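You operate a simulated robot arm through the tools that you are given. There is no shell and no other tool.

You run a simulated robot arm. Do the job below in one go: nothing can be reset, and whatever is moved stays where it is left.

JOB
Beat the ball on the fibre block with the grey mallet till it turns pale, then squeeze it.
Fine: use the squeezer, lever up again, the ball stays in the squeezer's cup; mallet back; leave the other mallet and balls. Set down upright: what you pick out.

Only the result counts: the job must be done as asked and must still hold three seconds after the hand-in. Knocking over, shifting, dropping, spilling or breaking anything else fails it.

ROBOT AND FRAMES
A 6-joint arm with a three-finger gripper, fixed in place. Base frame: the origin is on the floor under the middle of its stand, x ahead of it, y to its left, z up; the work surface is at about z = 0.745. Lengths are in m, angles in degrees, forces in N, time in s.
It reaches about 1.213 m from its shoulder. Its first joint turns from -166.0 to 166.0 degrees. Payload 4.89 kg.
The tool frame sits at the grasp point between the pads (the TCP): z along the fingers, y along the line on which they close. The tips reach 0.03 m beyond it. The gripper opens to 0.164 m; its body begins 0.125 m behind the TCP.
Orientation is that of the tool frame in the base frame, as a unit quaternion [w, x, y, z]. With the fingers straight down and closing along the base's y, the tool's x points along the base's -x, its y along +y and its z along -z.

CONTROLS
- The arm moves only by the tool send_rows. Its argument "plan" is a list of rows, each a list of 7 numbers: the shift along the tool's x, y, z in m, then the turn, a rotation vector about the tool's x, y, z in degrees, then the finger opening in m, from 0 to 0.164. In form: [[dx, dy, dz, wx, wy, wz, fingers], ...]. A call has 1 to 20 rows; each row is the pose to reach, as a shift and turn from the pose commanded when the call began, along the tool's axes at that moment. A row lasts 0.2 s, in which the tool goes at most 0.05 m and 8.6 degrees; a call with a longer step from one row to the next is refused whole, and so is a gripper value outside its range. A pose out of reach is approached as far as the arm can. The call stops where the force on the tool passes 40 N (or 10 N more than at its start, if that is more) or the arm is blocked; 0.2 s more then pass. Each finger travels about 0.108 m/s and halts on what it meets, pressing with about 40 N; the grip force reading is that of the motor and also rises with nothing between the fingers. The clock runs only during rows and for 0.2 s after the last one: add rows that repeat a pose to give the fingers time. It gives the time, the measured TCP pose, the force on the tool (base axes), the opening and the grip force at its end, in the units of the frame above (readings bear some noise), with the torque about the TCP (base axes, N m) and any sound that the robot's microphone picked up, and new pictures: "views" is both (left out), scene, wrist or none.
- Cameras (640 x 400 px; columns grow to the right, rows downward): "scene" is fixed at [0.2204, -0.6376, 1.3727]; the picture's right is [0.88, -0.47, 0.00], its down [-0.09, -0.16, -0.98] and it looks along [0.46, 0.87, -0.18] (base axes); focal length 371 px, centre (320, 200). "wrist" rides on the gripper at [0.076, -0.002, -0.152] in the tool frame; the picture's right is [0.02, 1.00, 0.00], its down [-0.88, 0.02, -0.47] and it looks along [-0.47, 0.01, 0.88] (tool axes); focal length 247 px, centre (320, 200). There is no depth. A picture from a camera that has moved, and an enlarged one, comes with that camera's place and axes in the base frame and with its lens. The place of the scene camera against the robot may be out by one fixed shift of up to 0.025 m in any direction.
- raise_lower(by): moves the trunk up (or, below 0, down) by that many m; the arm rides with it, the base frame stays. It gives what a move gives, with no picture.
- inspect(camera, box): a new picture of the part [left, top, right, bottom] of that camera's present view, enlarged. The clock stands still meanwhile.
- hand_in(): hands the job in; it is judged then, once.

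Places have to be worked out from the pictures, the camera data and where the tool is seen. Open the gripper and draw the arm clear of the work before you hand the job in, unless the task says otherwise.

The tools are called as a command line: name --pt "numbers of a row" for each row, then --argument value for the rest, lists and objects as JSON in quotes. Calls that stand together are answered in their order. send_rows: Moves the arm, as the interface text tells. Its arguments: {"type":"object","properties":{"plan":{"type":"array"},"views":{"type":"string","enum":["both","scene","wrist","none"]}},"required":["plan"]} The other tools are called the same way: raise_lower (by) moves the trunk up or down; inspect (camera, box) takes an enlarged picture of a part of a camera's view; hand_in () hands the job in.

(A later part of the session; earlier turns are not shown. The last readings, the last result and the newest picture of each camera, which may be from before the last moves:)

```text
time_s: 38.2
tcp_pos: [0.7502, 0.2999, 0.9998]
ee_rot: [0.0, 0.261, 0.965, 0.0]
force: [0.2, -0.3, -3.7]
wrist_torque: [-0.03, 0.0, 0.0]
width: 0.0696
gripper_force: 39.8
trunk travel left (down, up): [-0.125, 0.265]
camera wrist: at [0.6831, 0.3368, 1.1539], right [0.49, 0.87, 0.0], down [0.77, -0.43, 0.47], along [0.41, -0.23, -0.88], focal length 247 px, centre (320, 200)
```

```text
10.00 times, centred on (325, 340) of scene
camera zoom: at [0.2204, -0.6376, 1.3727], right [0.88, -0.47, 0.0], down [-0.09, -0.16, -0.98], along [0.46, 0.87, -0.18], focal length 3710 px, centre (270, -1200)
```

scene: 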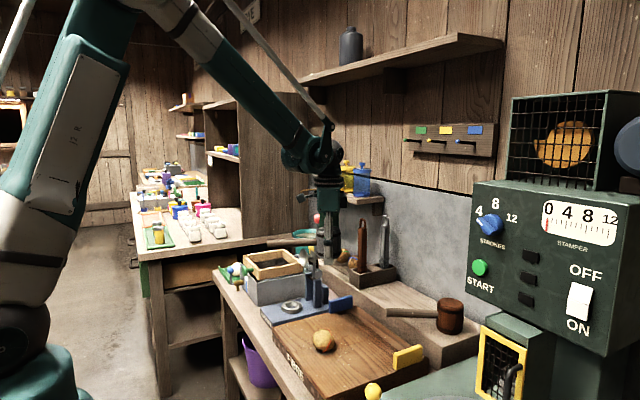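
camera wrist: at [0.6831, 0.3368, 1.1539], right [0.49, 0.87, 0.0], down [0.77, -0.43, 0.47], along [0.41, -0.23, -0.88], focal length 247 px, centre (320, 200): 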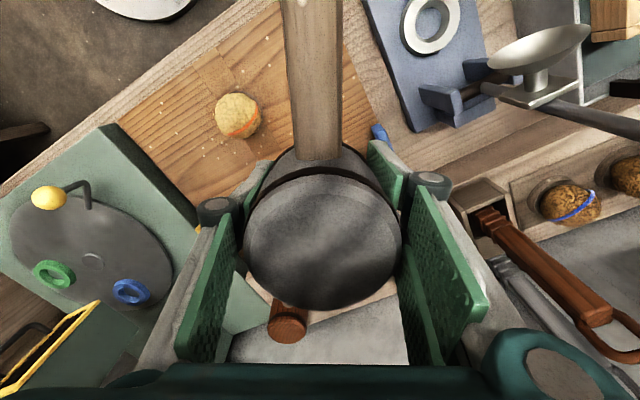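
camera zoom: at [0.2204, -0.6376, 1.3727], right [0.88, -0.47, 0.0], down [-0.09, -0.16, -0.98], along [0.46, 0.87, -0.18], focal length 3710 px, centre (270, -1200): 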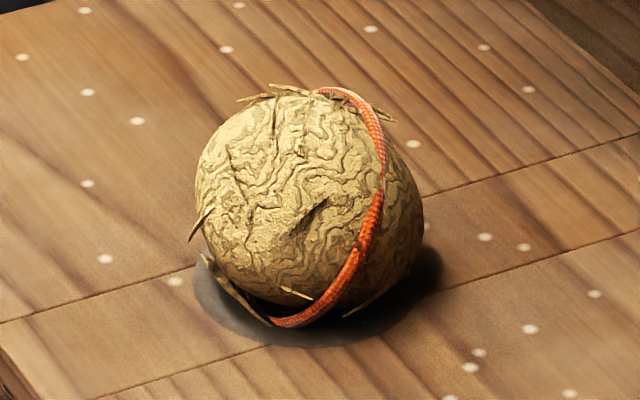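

The purple-banded ball may be an already-beaten reference, but the gripper hides it now. I carry the mallet on toward its shelf spot and then compare the two balls' tones.

send_rows --pt "-0.03 0.01 0.0 0 0 0 0.04" --pt "-0.07 0.03 0.0 0 0 0 0.04" --pt "-0.115 0.05 0.0 0 0 0 0.04" --pt "-0.16 0.07 0.0 0 0 0 0.04" --pt "-0.205 0.09 0.0 0 0 0 0.04" --pt "-0.2435 0.1088 0.0 0 0 0 0.04" --pt "-0.2435 0.1088 0.0 0 0 0 0.04"

inspect --camera "scene" --box '[310, 230, 370, 280]'

inspect --camera "scene" --box '[295, 315, 355, 365]'

inspect --camera "scene" --box '[360, 220, 440, 310]'

```text
time_s: 39.8
tcp_pos: [1.0168, 0.2721, 1.0004]
ee_rot: [0.0, 0.262, 0.965, 0.0]
force: [0.1, -0.1, -4.3]
wrist_torque: [-0.06, 0.0, -0.01]
width: 0.0694
gripper_force: 40.2
trunk travel left (down, up): [-0.125, 0.265]
camera wrist: at [0.9492, 0.3088, 1.1538], right [0.49, 0.87, 0.0], down [0.77, -0.43, 0.47], along [0.41, -0.23, -0.88], focal length 247 px, centre (320, 200)
```

scene: 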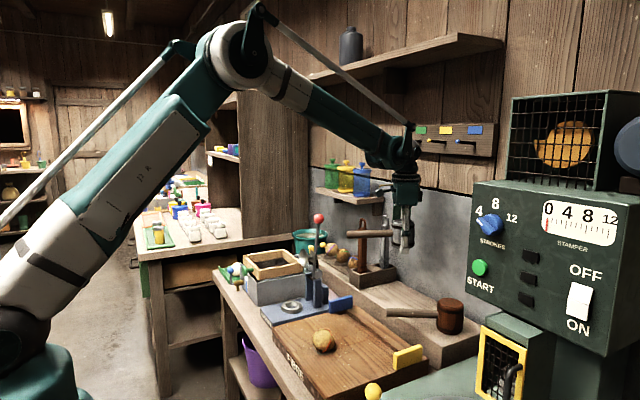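
wrist: 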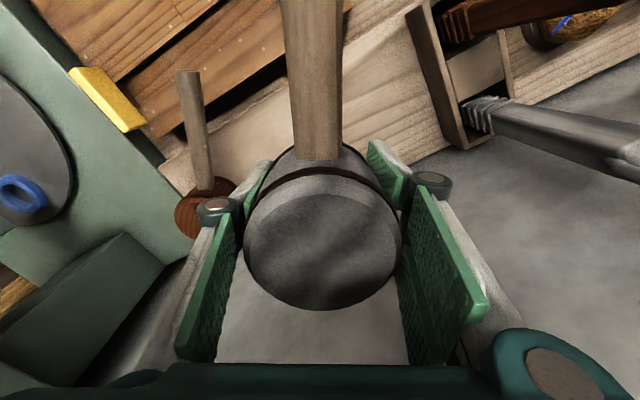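

```text
8.00 times, centred on (340, 255) of scene
camera zoom: at [0.2204, -0.6376, 1.3727], right [0.88, -0.47, 0.0], down [-0.09, -0.16, -0.98], along [0.46, 0.87, -0.18], focal length 2968 px, centre (160, -240)
```

zoom: 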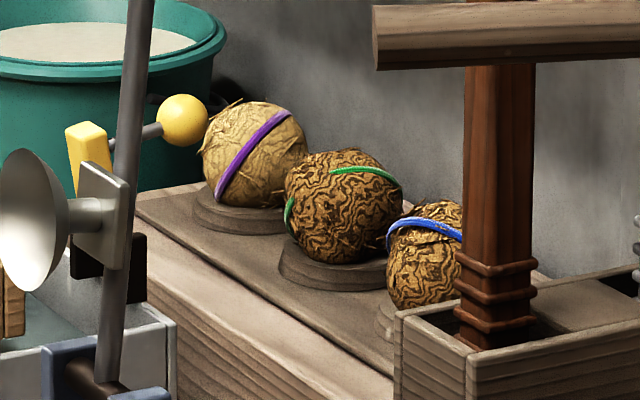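

```text
8.00 times, centred on (325, 340) of scene
camera zoom: at [0.2204, -0.6376, 1.3727], right [0.88, -0.47, 0.0], down [-0.09, -0.16, -0.98], along [0.46, 0.87, -0.18], focal length 2968 px, centre (280, -920)
```

zoom: 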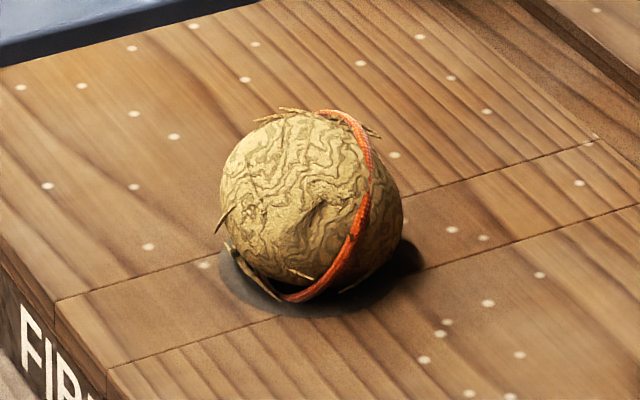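

```text
4.44 times, centred on (400, 265) of scene
camera zoom: at [0.2204, -0.6376, 1.3727], right [0.88, -0.47, 0.0], down [-0.09, -0.16, -0.98], along [0.46, 0.87, -0.18], focal length 1649 px, centre (-36, -89)
```

zoom: 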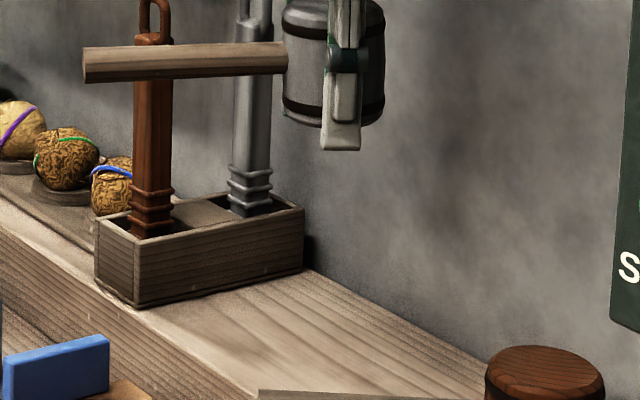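

The purple-banded ball is the reference pale tone and ours is now at least that pale, while green and blue remain dark, so I stop beating. I lower the mallet over its original spot, stopping just above the shelf.

send_rows --pt "0 0 0.04 0 0 0 0.04" --pt "0 0 0.08 0 0 0 0.04" --pt "0 0 0.12 0 0 0 0.04" --pt "0 0 0.155 0 0 0 0.04" --pt "0 0 0.175 0 0 0 0.04" --pt "0 0 0.185 0 0 0 0.04" --pt "0 0 0.185 0 0 0 0.04"

inspect --camera "scene" --box '[360, 250, 440, 320]'

inspect --camera "wrist" --box '[200, 120, 440, 340]'

```text
time_s: 41.4
tcp_pos: [1.0152, 0.2708, 0.8148]
ee_rot: [0.0, 0.263, 0.965, -0.001]
force: [0.4, 0.1, -3.3]
wrist_torque: [-0.01, -0.05, 0.01]
width: 0.0696
gripper_force: 39.9
trunk travel left (down, up): [-0.125, 0.265]
camera wrist: at [0.9482, 0.3066, 0.9682], right [0.49, 0.87, 0.0], down [0.77, -0.43, 0.47], along [0.41, -0.23, -0.88], focal length 247 px, centre (320, 200)
```

scene: 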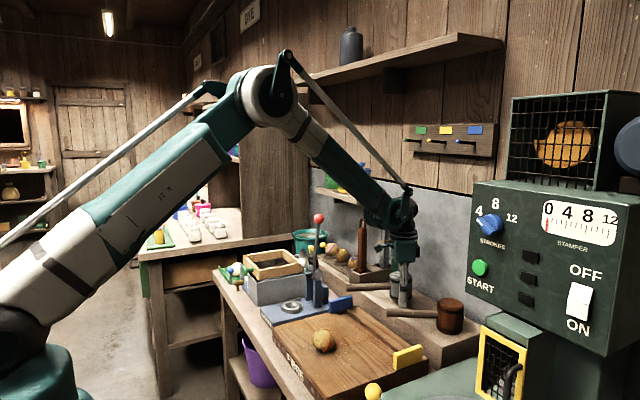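
wrist: 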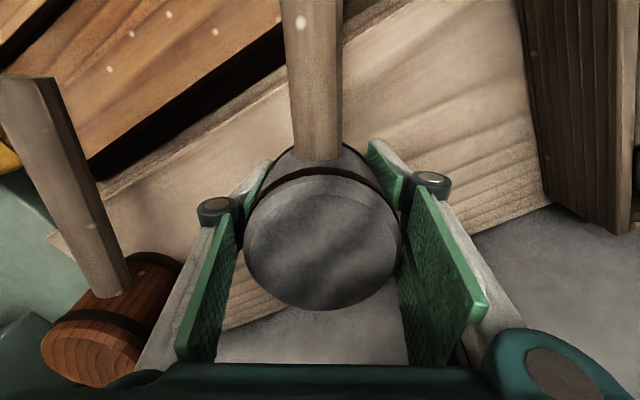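

```text
5.71 times, centred on (400, 285) of scene
camera zoom: at [0.2204, -0.6376, 1.3727], right [0.88, -0.47, 0.0], down [-0.09, -0.16, -0.98], along [0.46, 0.87, -0.18], focal length 2120 px, centre (-137, -286)
```

zoom: 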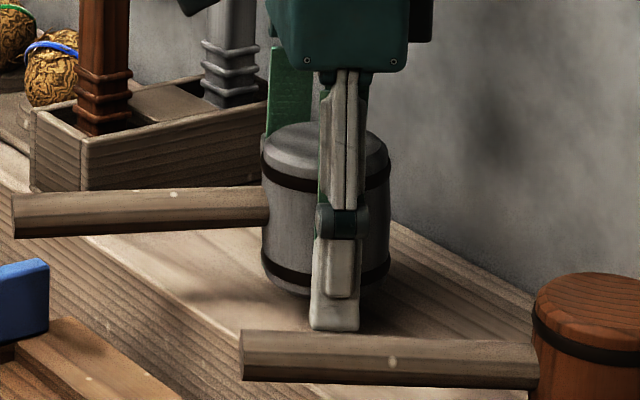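

```text
1.82 times, centred on (320, 230) of wrist
camera zoom: at [0.9482, 0.3066, 0.9682], right [0.49, 0.87, 0.0], down [0.77, -0.43, 0.47], along [0.41, -0.23, -0.88], focal length 449 px, centre (320, 146)
```

zoom: 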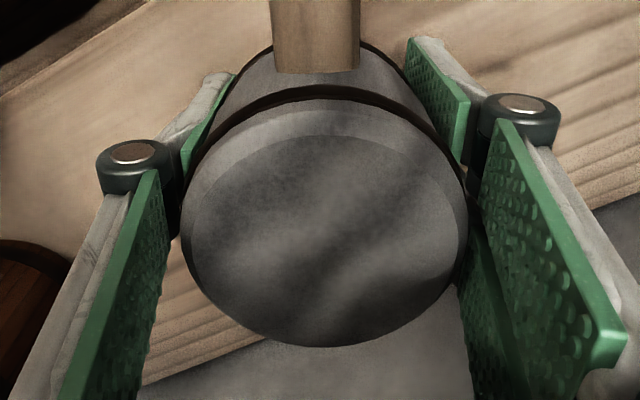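

From the apparent size, the head sits 31 mm higher in the grip, so the fingertips reach below its base. I creep down until the tips almost touch the shelf.

send_rows --pt "0 0 0.003 0 0 0 0.04" --pt "0 0 0.006 0 0 0 0.04" --pt "0 0 0.0085 0 0 0 0.04" --pt "0 0 0.0085 0 0 0 0.04" --views "none"

inspect --camera "scene" --box '[370, 265, 430, 315]'

```text
time_s: 42.4
tcp_pos: [1.0158, 0.2709, 0.8079]
ee_rot: [0.001, 0.263, 0.965, 0.001]
force: [19.8, 0.1, 34.2]
wrist_torque: [-0.3, -0.21, 0.09]
width: 0.0698
gripper_force: 40.3
trunk travel left (down, up): [-0.125, 0.265]
```

```text
8.00 times, centred on (400, 290) of scene
camera zoom: at [0.2204, -0.6376, 1.3727], right [0.88, -0.47, 0.0], down [-0.09, -0.16, -0.98], along [0.46, 0.87, -0.18], focal length 2968 px, centre (-320, -520)
```

zoom: 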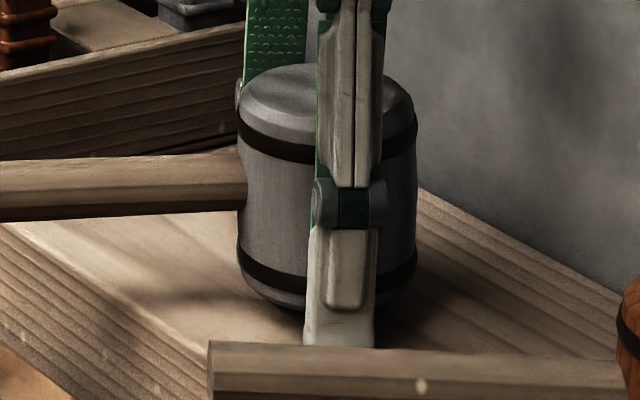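

The tips touched the shelf at TCP z≈0.808. I raise 3 mm and ease the grip gradually to see if the mallet can slide down gently between the pads.

send_rows --pt "0 0 -0.003 0 0 0 0.04" --pt "0 0 -0.003 0 0 0 0.06" --pt "0 0 -0.003 0 0 0 0.067" --pt "0 0 -0.003 0 0 0 0.068" --views "none"

```text
time_s: 43.4
tcp_pos: [1.0158, 0.2711, 0.809]
ee_rot: [0.0, 0.263, 0.965, -0.001]
force: [-1.1, -0.5, -1.7]
wrist_torque: [-0.06, -0.05, -0.04]
width: 0.0692
gripper_force: 40.2
trunk travel left (down, up): [-0.125, 0.265]
```

Grip force stays at 40 N for a 0.068 command, so I step the opening up in fine increments around the present width.

send_rows --pt "0 0 0 0 0 0 0.069" --pt "0 0 0 0 0 0 0.0694" --pt "0 0 0 0 0 0 0.0697" --views "none"

```text
time_s: 44.2
tcp_pos: [1.0138, 0.2702, 0.8086]
ee_rot: [0.0, 0.263, 0.965, 0.0]
force: [-0.5, 0.5, -0.1]
wrist_torque: [0.01, -0.02, -0.01]
width: 0.0702
gripper_force: 39.9
trunk travel left (down, up): [-0.125, 0.265]
```

The load on the tool has fallen to about zero, so the mallet may have slid down. I look.

inspect --camera "scene" --box '[370, 265, 430, 315]'

inspect --camera "wrist" --box '[200, 120, 440, 340]'

```text
8.00 times, centred on (400, 290) of scene
camera zoom: at [0.2204, -0.6376, 1.3727], right [0.88, -0.47, 0.0], down [-0.09, -0.16, -0.98], along [0.46, 0.87, -0.18], focal length 2968 px, centre (-320, -520)
```

zoom: 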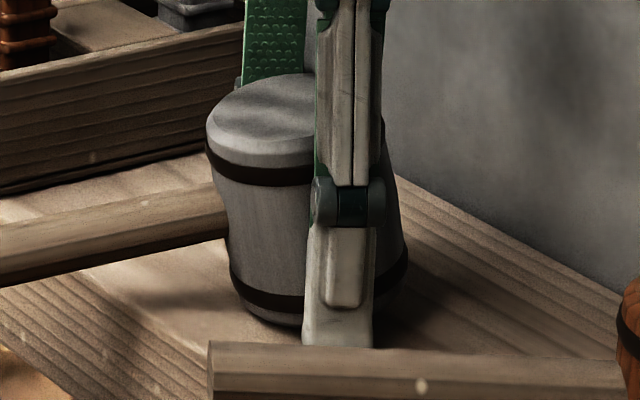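

```text
1.82 times, centred on (320, 230) of wrist
camera zoom: at [0.9478, 0.3076, 0.9627], right [0.49, 0.87, 0.0], down [0.77, -0.43, 0.47], along [0.41, -0.23, -0.88], focal length 449 px, centre (320, 146)
```

zoom: 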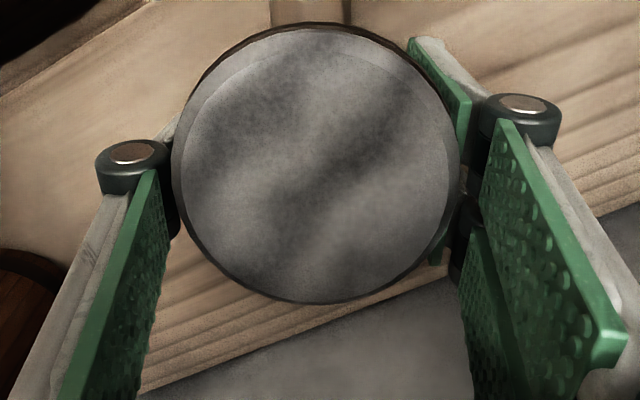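

The mallet slid but also tipped, handle end down, and is still pinched by the pads. I take wide looks before correcting.

inspect --camera "scene" --box '[320, 250, 440, 330]'

inspect --camera "wrist" --box '[0, 0, 640, 400]'

```text
5.00 times, centred on (380, 290) of scene
camera zoom: at [0.2204, -0.6376, 1.3727], right [0.88, -0.47, 0.0], down [-0.09, -0.16, -0.98], along [0.46, 0.87, -0.18], focal length 1855 px, centre (20, -250)
```

zoom: 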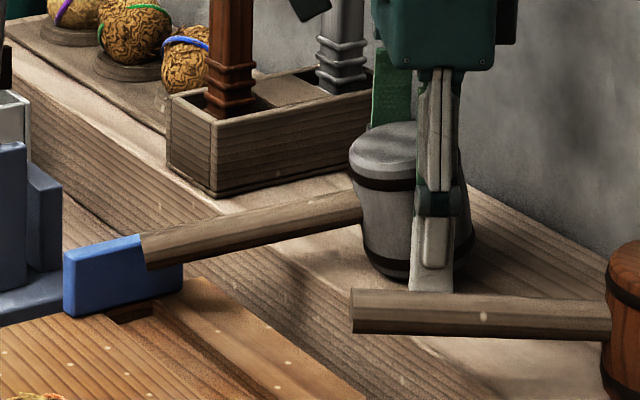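

```text
1.00 times, centred on (320, 200) of wrist (not enlarged: the box is as wide or as high as the picture)
camera zoom: at [0.9478, 0.3076, 0.9627], right [0.49, 0.87, 0.0], down [0.77, -0.43, 0.47], along [0.41, -0.23, -0.88], focal length 247 px, centre (320, 200)
```

zoom: 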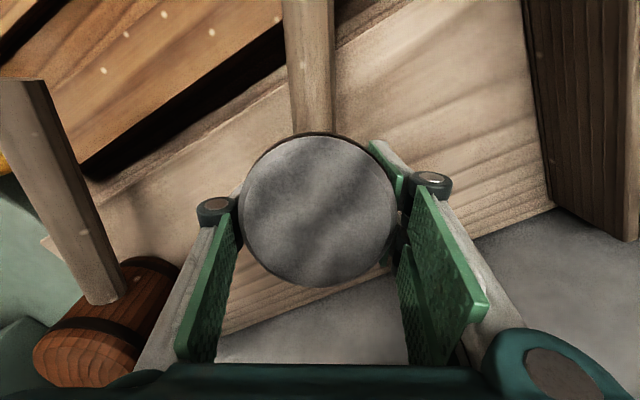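

The mallet is pinched at about 11.7° tilt with its handle end near the blue tab. I clamp fully, lift 4 cm, and then pitch the tool +11.7° to bring the mallet level again.

send_rows --pt "0 0 0 0 0 0 0.04" --pt "0 0 -0.005 0 0 0 0.04" --pt "0 0 -0.02 0 0 0 0.04" --pt "0 0 -0.04 0 0 0 0.04" --pt "0 0 -0.04 0 6 0 0.04" --pt "0 0 -0.04 0 11.7 0 0.04" --pt "0 0 -0.04 0 11.7 0 0.04"

inspect --camera "scene" --box '[320, 240, 440, 320]'

inspect --camera "scene" --box '[370, 255, 430, 305]'

```text
time_s: 45.8
tcp_pos: [1.0153, 0.2714, 0.8493]
ee_rot: [-0.098, 0.262, 0.96, 0.026]
force: [-1.2, -0.5, -3.2]
wrist_torque: [-0.02, -0.05, 0.0]
width: 0.07
gripper_force: 40.0
trunk travel left (down, up): [-0.125, 0.265]
camera wrist: at [0.9761, 0.291, 1.0158], right [0.49, 0.87, 0.0], down [0.84, -0.47, 0.28], along [0.25, -0.13, -0.96], focal length 247 px, centre (320, 200)
```

scene: 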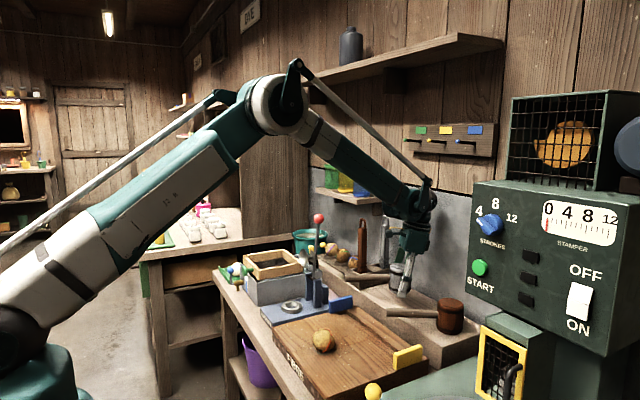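
wrist: 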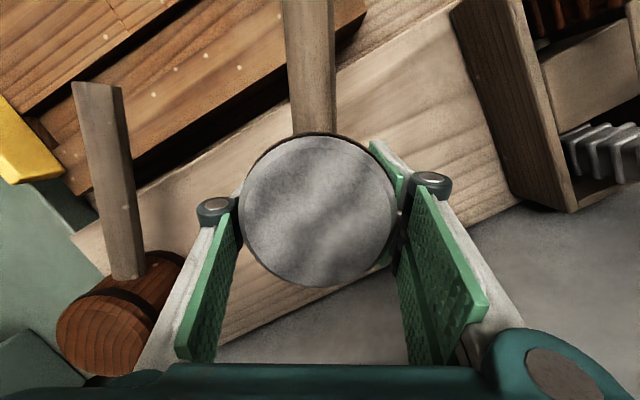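

```text
5.00 times, centred on (380, 280) of scene
camera zoom: at [0.2204, -0.6376, 1.3727], right [0.88, -0.47, 0.0], down [-0.09, -0.16, -0.98], along [0.46, 0.87, -0.18], focal length 1855 px, centre (20, -200)
```

zoom: 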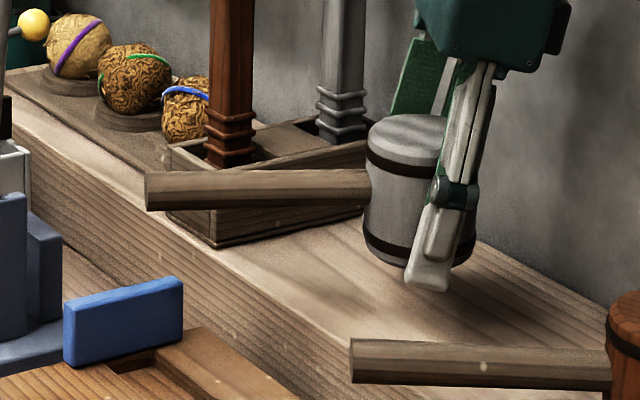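

```text
8.00 times, centred on (400, 280) of scene
camera zoom: at [0.2204, -0.6376, 1.3727], right [0.88, -0.47, 0.0], down [-0.09, -0.16, -0.98], along [0.46, 0.87, -0.18], focal length 2968 px, centre (-320, -440)
```

zoom: 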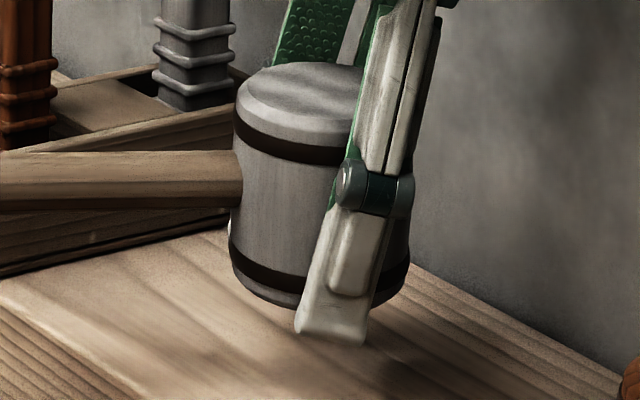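

The mallet is now nearly level in a tilted grip. I shift 8 mm to recentre it on its spot and lower 3 cm toward the shelf.

send_rows --pt "-0.0078 0 -0.0016 0 1 0 0.04" --pt "-0.01 0 0.008 0 1 0 0.04" --pt "-0.012 0 0.018 0 1 0 0.04" --pt "-0.0135 0 0.0255 0 1 0 0.04" --pt "-0.0139 0 0.0278 0 1 0 0.04" --pt "-0.0139 0 0.0278 0 1 0 0.04"

inspect --camera "scene" --box '[370, 265, 430, 315]'

inspect --camera "scene" --box '[330, 260, 430, 320]'

```text
time_s: 47.2
tcp_pos: [1.0219, 0.2661, 0.8194]
ee_rot: [-0.107, 0.261, 0.959, 0.029]
force: [0.2, 0.1, -3.7]
wrist_torque: [-0.03, -0.1, 0.0]
width: 0.0699
gripper_force: 40.1
trunk travel left (down, up): [-0.125, 0.265]
camera wrist: at [0.9854, 0.2855, 0.9861], right [0.49, 0.87, 0.0], down [0.84, -0.47, 0.27], along [0.24, -0.13, -0.96], focal length 247 px, centre (320, 200)
```

scene: 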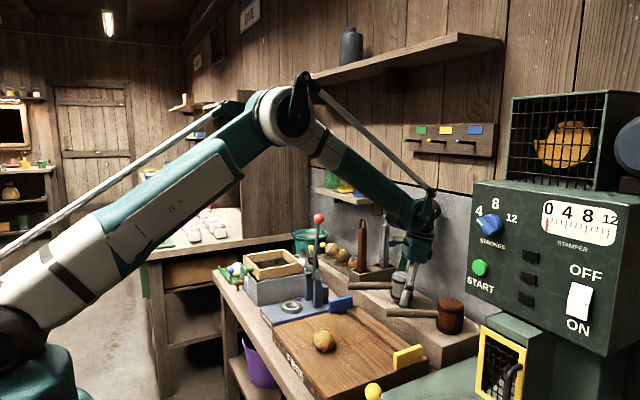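
wrist: 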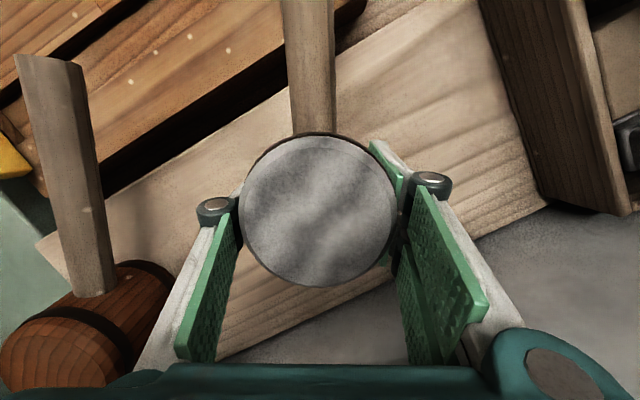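

```text
8.00 times, centred on (400, 290) of scene
camera zoom: at [0.2204, -0.6376, 1.3727], right [0.88, -0.47, 0.0], down [-0.09, -0.16, -0.98], along [0.46, 0.87, -0.18], focal length 2968 px, centre (-320, -520)
```

zoom: 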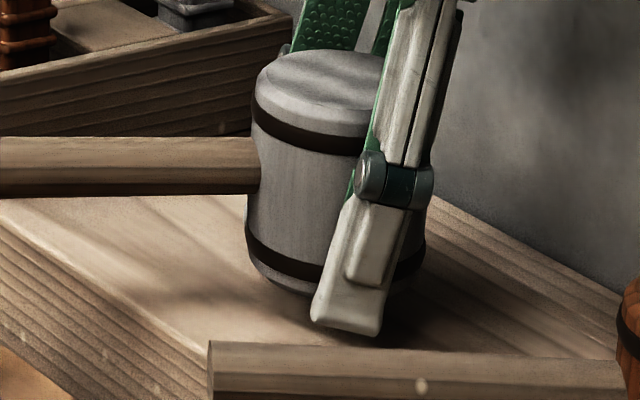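

```text
6.40 times, centred on (380, 290) of scene
camera zoom: at [0.2204, -0.6376, 1.3727], right [0.88, -0.47, 0.0], down [-0.09, -0.16, -0.98], along [0.46, 0.87, -0.18], focal length 2375 px, centre (-64, -376)
```

zoom: 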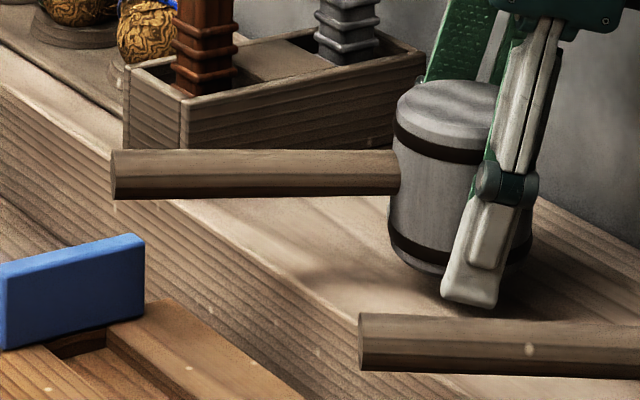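

The fingertips (tilted) will touch the shelf about 14 mm before the head does, so a small guided release is unavoidable. I reduce it by leaning the mallet 6° handle-down so its near edge is close to the shelf, and then open quickly.

send_rows --pt "0 0 0 0 -3 0 0.04" --pt "0 0 0 0 -6 0 0.04" --pt "-0.0007 0 0.0032 0 -6 0 0.04" --pt "-0.0013 0 0.006 0 -6 0 0.04" --pt "-0.0013 0 0.006 0 -6 0 0.04"

inspect --camera "scene" --box '[330, 260, 430, 320]'

```text
time_s: 48.4
tcp_pos: [1.0234, 0.265, 0.8127]
ee_rot: [-0.057, 0.262, 0.963, 0.016]
force: [-0.7, 0.1, -3.4]
wrist_torque: [-0.05, -0.08, -0.04]
width: 0.0703
gripper_force: 39.5
trunk travel left (down, up): [-0.125, 0.265]
camera wrist: at [0.9714, 0.2939, 0.974], right [0.49, 0.87, 0.0], down [0.81, -0.46, 0.37], along [0.32, -0.18, -0.93], focal length 247 px, centre (320, 200)
```

scene: 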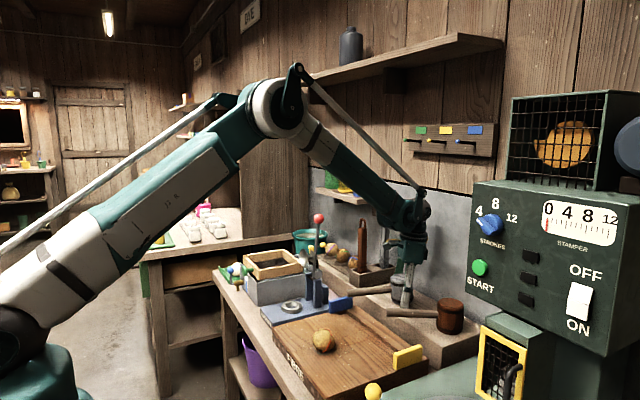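
wrist: 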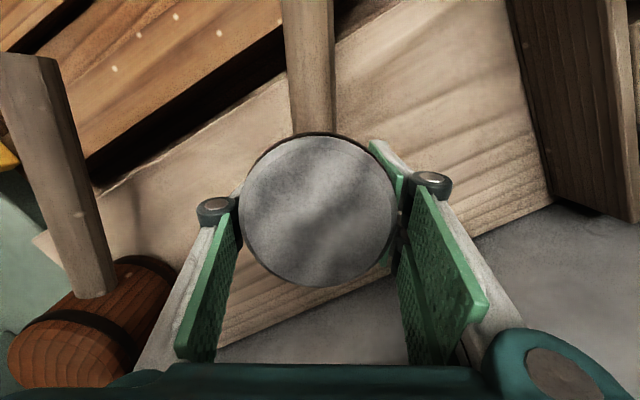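

```text
6.40 times, centred on (380, 290) of scene
camera zoom: at [0.2204, -0.6376, 1.3727], right [0.88, -0.47, 0.0], down [-0.09, -0.16, -0.98], along [0.46, 0.87, -0.18], focal length 2375 px, centre (-64, -376)
```

zoom: 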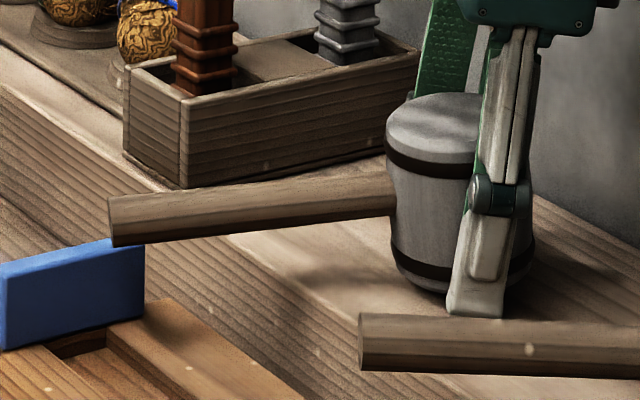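

The leaning handle end comes close to the blue tab, so I bring it back to a 2.5° lean before releasing, to leave safe clearance. Then I open the fingers in one go.

send_rows --pt "0.0002 0 -0.0015 0 0 0 0.04" --pt "0.0002 0 -0.0015 0 3.5 0 0.04" --pt "0.0002 0 -0.0015 0 3.5 0 0.04" --pt "0.0002 0 -0.0015 0 3.5 0 0.12" --pt "0.0002 0 -0.0015 0 3.5 0 0.12" --pt "0.0002 0 -0.0015 0 3.5 0 0.12"

inspect --camera "scene" --box '[330, 260, 430, 320]'

```text
time_s: 49.8
tcp_pos: [1.0223, 0.2675, 0.815]
ee_rot: [-0.086, 0.261, 0.961, 0.024]
force: [-0.2, 0.0, -0.7]
wrist_torque: [0.0, -0.02, -0.05]
width: 0.12
gripper_force: 0.1
trunk travel left (down, up): [-0.125, 0.265]
camera wrist: at [0.9797, 0.2892, 0.9791], right [0.49, 0.87, 0.0], down [0.83, -0.47, 0.31], along [0.27, -0.15, -0.95], focal length 247 px, centre (320, 200)
```

scene: 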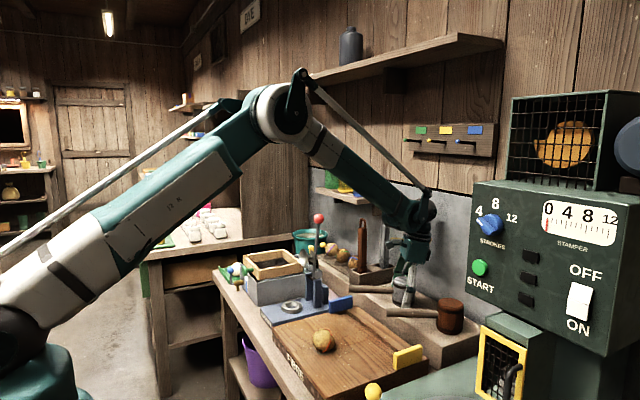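
wrist: 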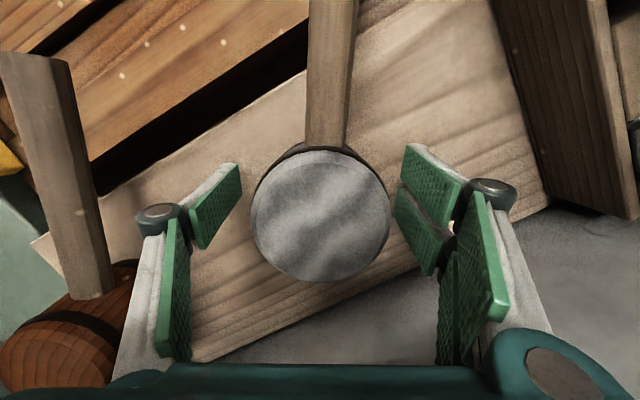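

```text
6.40 times, centred on (380, 290) of scene
camera zoom: at [0.2204, -0.6376, 1.3727], right [0.88, -0.47, 0.0], down [-0.09, -0.16, -0.98], along [0.46, 0.87, -0.18], focal length 2375 px, centre (-64, -376)
```

zoom: 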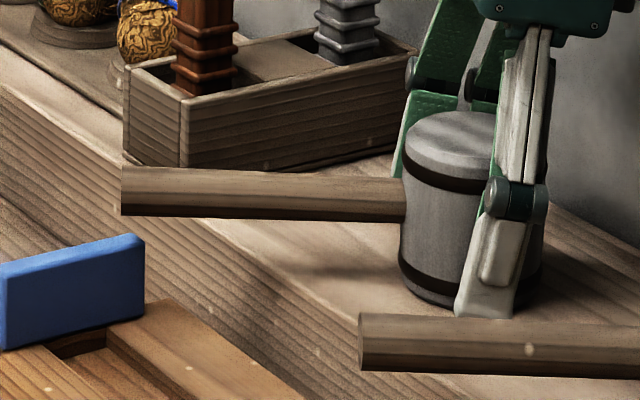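

The mallet stands upright and flat on its shelf again, within about 7 mm of where it was. I raise the gripper vertically clear of it and level the tool.

send_rows --pt "0.0053 0 -0.0295 0 0 0 0.12" --pt "0.0106 0 -0.059 0 0 0 0.12" --pt "0.0159 0 -0.0886 0 0 0 0.12" --pt "0.0212 0 -0.118 0 -5 0 0.12" --pt "0.0265 0 -0.1476 0 -10.2 0 0.12" --pt "0.0265 0 -0.1476 0 -10.2 0 0.12"

inspect --camera "scene" --box '[340, 260, 440, 330]'

inspect --camera "wrist" --box '[220, 60, 420, 260]'

```text
time_s: 51.2
tcp_pos: [1.02, 0.2675, 0.9653]
ee_rot: [0.0, 0.263, 0.965, -0.001]
force: [-0.5, 0.1, 0.5]
wrist_torque: [0.0, 0.01, 0.02]
width: 0.1201
gripper_force: 0.1
trunk travel left (down, up): [-0.125, 0.265]
camera wrist: at [0.9529, 0.3035, 1.1187], right [0.49, 0.87, 0.0], down [0.77, -0.43, 0.47], along [0.41, -0.23, -0.88], focal length 247 px, centre (320, 200)
```

scene: 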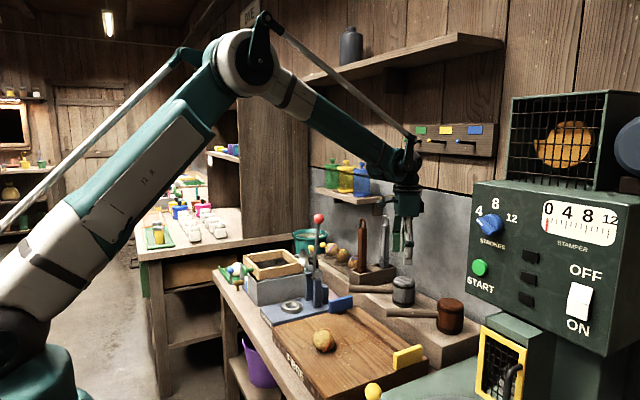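
wrist: 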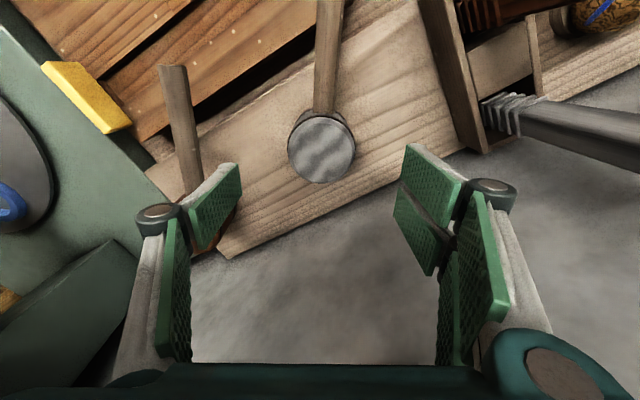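

```text
5.71 times, centred on (390, 295) of scene
camera zoom: at [0.2204, -0.6376, 1.3727], right [0.88, -0.47, 0.0], down [-0.09, -0.16, -0.98], along [0.46, 0.87, -0.18], focal length 2120 px, centre (-80, -343)
```

zoom: 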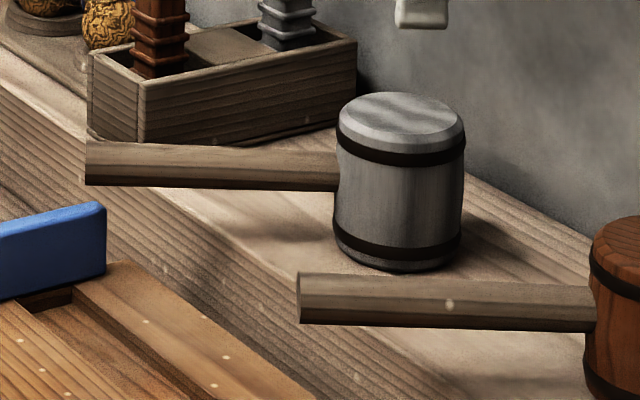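

```text
2.00 times, centred on (320, 160) of wrist
camera zoom: at [0.9529, 0.3035, 1.1187], right [0.49, 0.87, 0.0], down [0.77, -0.43, 0.47], along [0.41, -0.23, -0.88], focal length 494 px, centre (320, 280)
```

zoom: 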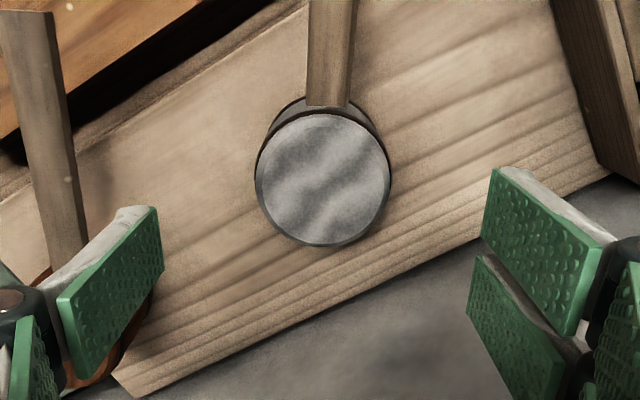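

The grey mallet rests upright within ~7 mm of its start. Now I fetch the ball: I move above it with the tool yaw returned to 0 and the fingers at 0.11.

send_rows --pt "0.02 -0.017 0 0 0 -2 0.12" --pt "0.055 -0.048 0 0 0 -6 0.12" --pt "0.09 -0.078 0 0 0 -10 0.12" --pt "0.125 -0.108 0 0 0 -14 0.12" --pt "0.16 -0.139 0 0 0 -18 0.12" --pt "0.195 -0.169 0 0 0 -22.5 0.12" --pt "0.23 -0.199 0 0 0 -26.5 0.12" --pt "0.2641 -0.2288 0 0 0 -30.5 0.12" --pt "0.2641 -0.2288 0 0 0 -30.5 0.12"

inspect --camera "wrist" --box '[240, 60, 400, 200]'

inspect --camera "scene" --box '[340, 260, 480, 350]'

```text
time_s: 53.2
tcp_pos: [0.6778, 0.2038, 0.9628]
ee_rot: [0.0, -0.001, 1.0, -0.001]
force: [0.4, -0.3, -0.3]
wrist_torque: [0.03, -0.02, 0.0]
width: 0.1202
gripper_force: 0.0
trunk travel left (down, up): [-0.125, 0.265]
camera wrist: at [0.601, 0.2022, 1.1174], right [-0.02, 1.0, 0.0], down [0.88, 0.02, 0.47], along [0.47, 0.01, -0.88], focal length 247 px, centre (320, 200)
```

scene: 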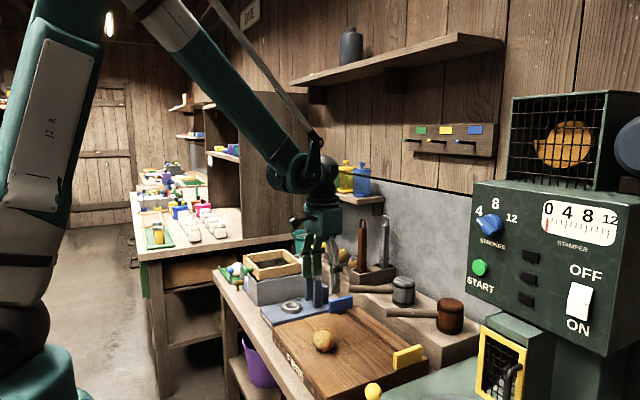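
wrist: 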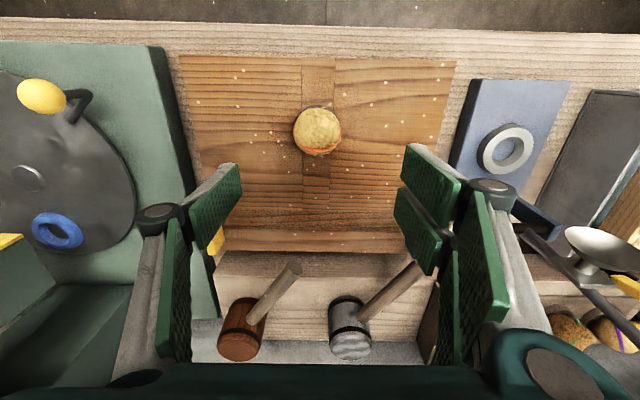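

```text
2.86 times, centred on (320, 130) of wrist
camera zoom: at [0.601, 0.2022, 1.1174], right [-0.02, 1.0, 0.0], down [0.88, 0.02, 0.47], along [0.47, 0.01, -0.88], focal length 706 px, centre (320, 400)
```

zoom: 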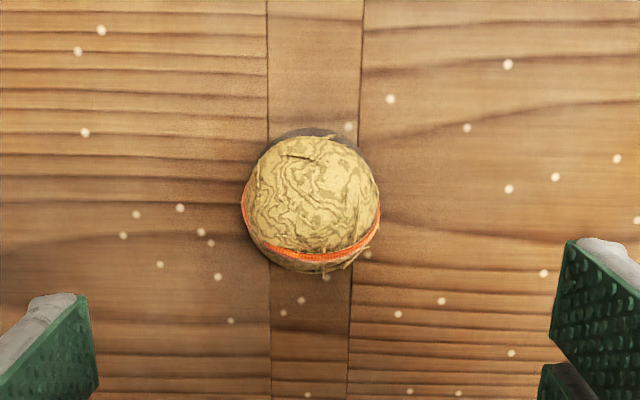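

```text
4.44 times, centred on (410, 305) of scene
camera zoom: at [0.2204, -0.6376, 1.3727], right [0.88, -0.47, 0.0], down [-0.09, -0.16, -0.98], along [0.46, 0.87, -0.18], focal length 1649 px, centre (-80, -267)
```

zoom: 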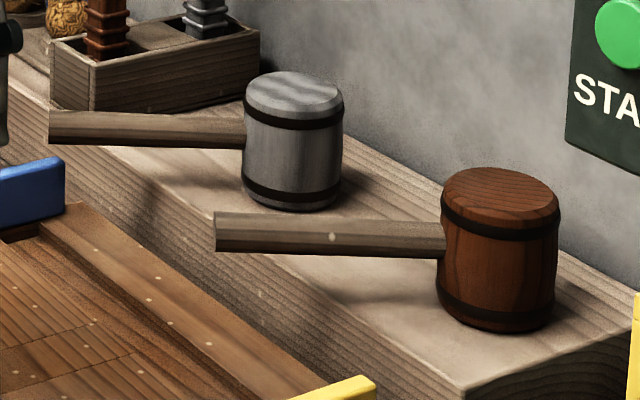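

The purple-banded ball is visible at the lower right of this wrist view, so I compare tones in the same camera.

inspect --camera "wrist" --box '[540, 290, 640, 380]'

inspect --camera "wrist" --box '[280, 90, 360, 170]'

```text
4.44 times, centred on (590, 335) of wrist
camera zoom: at [0.601, 0.2022, 1.1174], right [-0.02, 1.0, 0.0], down [0.88, 0.02, 0.47], along [0.47, 0.01, -0.88], focal length 1098 px, centre (-880, -400)
```

zoom: 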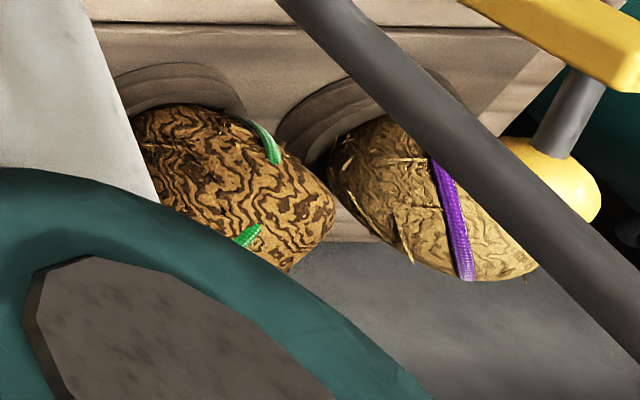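

```text
5.00 times, centred on (320, 130) of wrist
camera zoom: at [0.601, 0.2022, 1.1174], right [-0.02, 1.0, 0.0], down [0.88, 0.02, 0.47], along [0.47, 0.01, -0.88], focal length 1235 px, centre (320, 550)
```

zoom: 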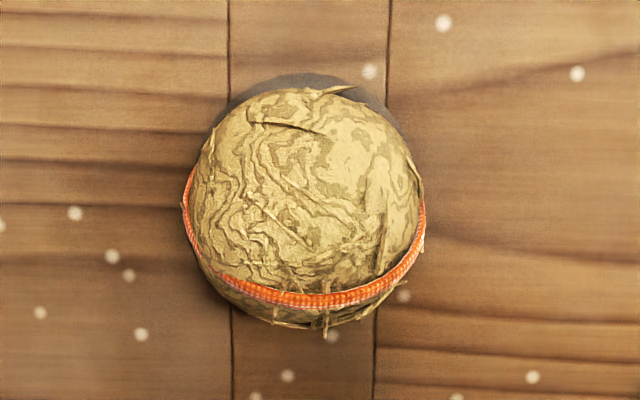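

Our ball is paler than the purple one, but there is also a cream-coloured ball in the green tray at the bench's far left that may show what "fully pale" looks like. I inspect it.

inspect --camera "scene" --box '[210, 245, 270, 295]'

inspect --camera "scene" --box '[295, 315, 355, 365]'

```text
8.00 times, centred on (240, 270) of scene
camera zoom: at [0.2204, -0.6376, 1.3727], right [0.88, -0.47, 0.0], down [-0.09, -0.16, -0.98], along [0.46, 0.87, -0.18], focal length 2968 px, centre (960, -360)
```

zoom: 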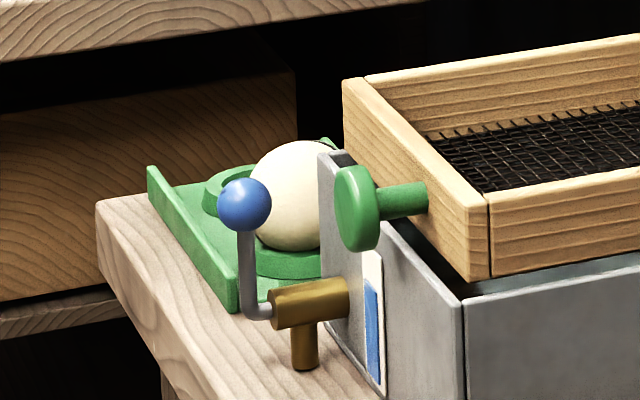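

```text
8.00 times, centred on (325, 340) of scene
camera zoom: at [0.2204, -0.6376, 1.3727], right [0.88, -0.47, 0.0], down [-0.09, -0.16, -0.98], along [0.46, 0.87, -0.18], focal length 2968 px, centre (280, -920)
```

zoom: 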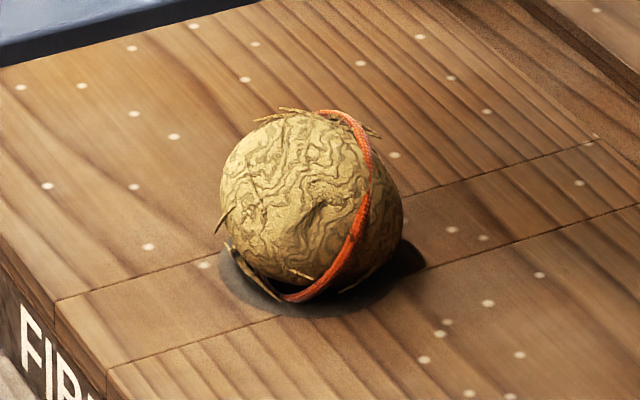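

A smooth cream ball there suggests the process may go further than our straw tone, so one more watched stroke is worthwhile: if nothing changes, the ball is done. I return over the grey mallet head to regrip it, this time higher up so the tips stay above its base.

send_rows --pt "-0.03 0.006 0 0 0 3 0.13" --pt "-0.07 0.013 0 0 0 7 0.13" --pt "-0.11 0.0205 0 0 0 11 0.13" --pt "-0.15 0.028 0 0 0 15 0.13" --pt "-0.19 0.0355 0 0 0 19 0.13" --pt "-0.23 0.043 0 0 0 23 0.13" --pt "-0.27 0.05 0 0 0 27 0.13" --pt "-0.31 0.058 0 0 0 30.5 0.13" --pt "-0.344 0.064 0 0 0 30.5 0.13" --pt "-0.344 0.064 0 0 0 30.5 0.13"

inspect --camera "wrist" --box '[220, 40, 420, 240]'

```text
time_s: 55.4
tcp_pos: [1.0209, 0.2687, 0.9638]
ee_rot: [0.0, 0.263, 0.965, 0.0]
force: [0.6, -0.1, -0.1]
wrist_torque: [-0.03, 0.05, -0.03]
width: 0.13
gripper_force: 0.0
trunk travel left (down, up): [-0.125, 0.265]
camera wrist: at [0.9547, 0.3052, 1.1179], right [0.49, 0.87, 0.0], down [0.77, -0.43, 0.47], along [0.41, -0.23, -0.88], focal length 247 px, centre (320, 200)
```

scene: 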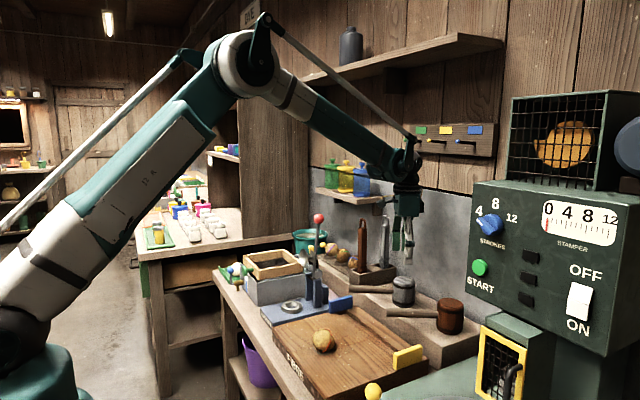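
wrist: 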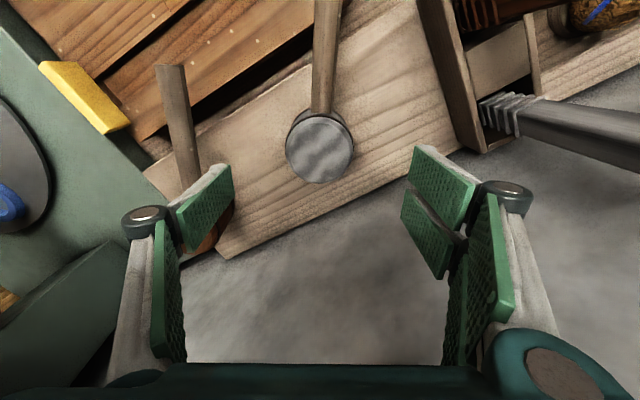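

```text
2.00 times, centred on (320, 140) of wrist
camera zoom: at [0.9547, 0.3052, 1.1179], right [0.49, 0.87, 0.0], down [0.77, -0.43, 0.47], along [0.41, -0.23, -0.88], focal length 494 px, centre (320, 320)
```

zoom: 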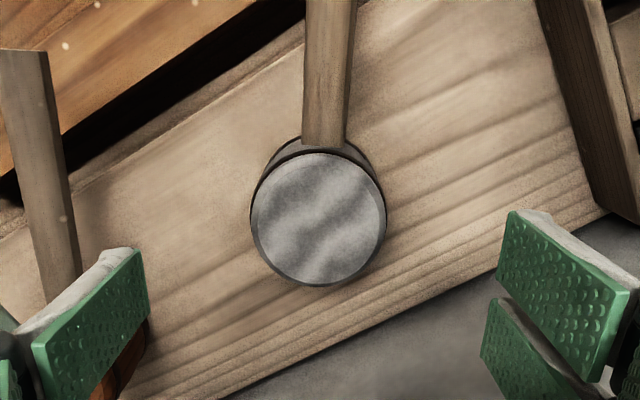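

The head is centred under the tool. I descend to TCP z≈0.838, gripping the upper part of the head, and close.

send_rows --pt "0 -0.0015 0.03 0 0 0 0.13" --pt "0 -0.0015 0.065 0 0 0 0.13" --pt "0 -0.0015 0.1 0 0 0 0.13" --pt "0 -0.0015 0.12 0 0 0 0.13" --pt "0 -0.0015 0.127 0 0 0 0.13" --pt "0 -0.0015 0.127 0 0 0 0.11" --pt "0 -0.0015 0.127 0 0 0 0.09" --pt "0 -0.0015 0.127 0 0 0 0.07" --pt "0 -0.0015 0.127 0 0 0 0.05" --pt "0 -0.0015 0.127 0 0 0 0.04" --pt "0 -0.0015 0.127 0 0 0 0.04"

inspect --camera "scene" --box '[340, 240, 440, 320]'

```text
time_s: 57.8
tcp_pos: [1.0221, 0.2669, 0.8375]
ee_rot: [0.0, 0.262, 0.965, -0.001]
force: [-0.5, 0.9, 0.8]
wrist_torque: [0.05, 0.03, 0.02]
width: 0.0707
gripper_force: 39.9
trunk travel left (down, up): [-0.125, 0.265]
camera wrist: at [0.9551, 0.3039, 0.9914], right [0.49, 0.87, 0.0], down [0.77, -0.43, 0.47], along [0.41, -0.23, -0.88], focal length 247 px, centre (320, 200)
```

scene: 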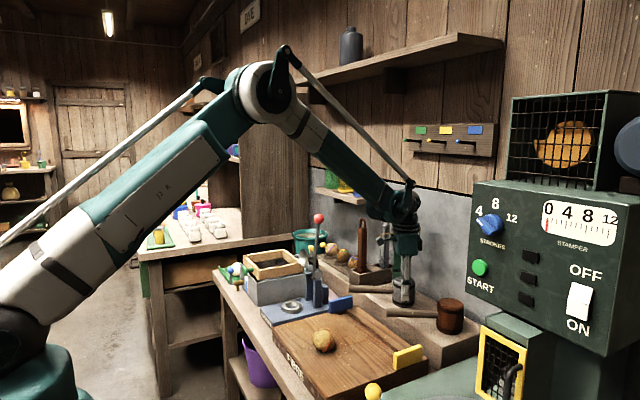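
wrist: 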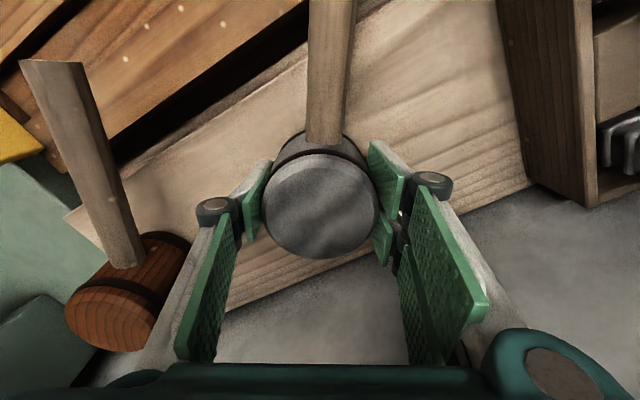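

```text
5.00 times, centred on (390, 280) of scene
camera zoom: at [0.2204, -0.6376, 1.3727], right [0.88, -0.47, 0.0], down [-0.09, -0.16, -0.98], along [0.46, 0.87, -0.18], focal length 1855 px, centre (-30, -200)
```

zoom: 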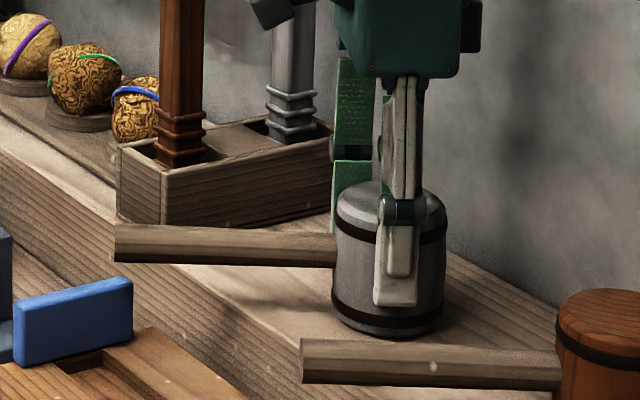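

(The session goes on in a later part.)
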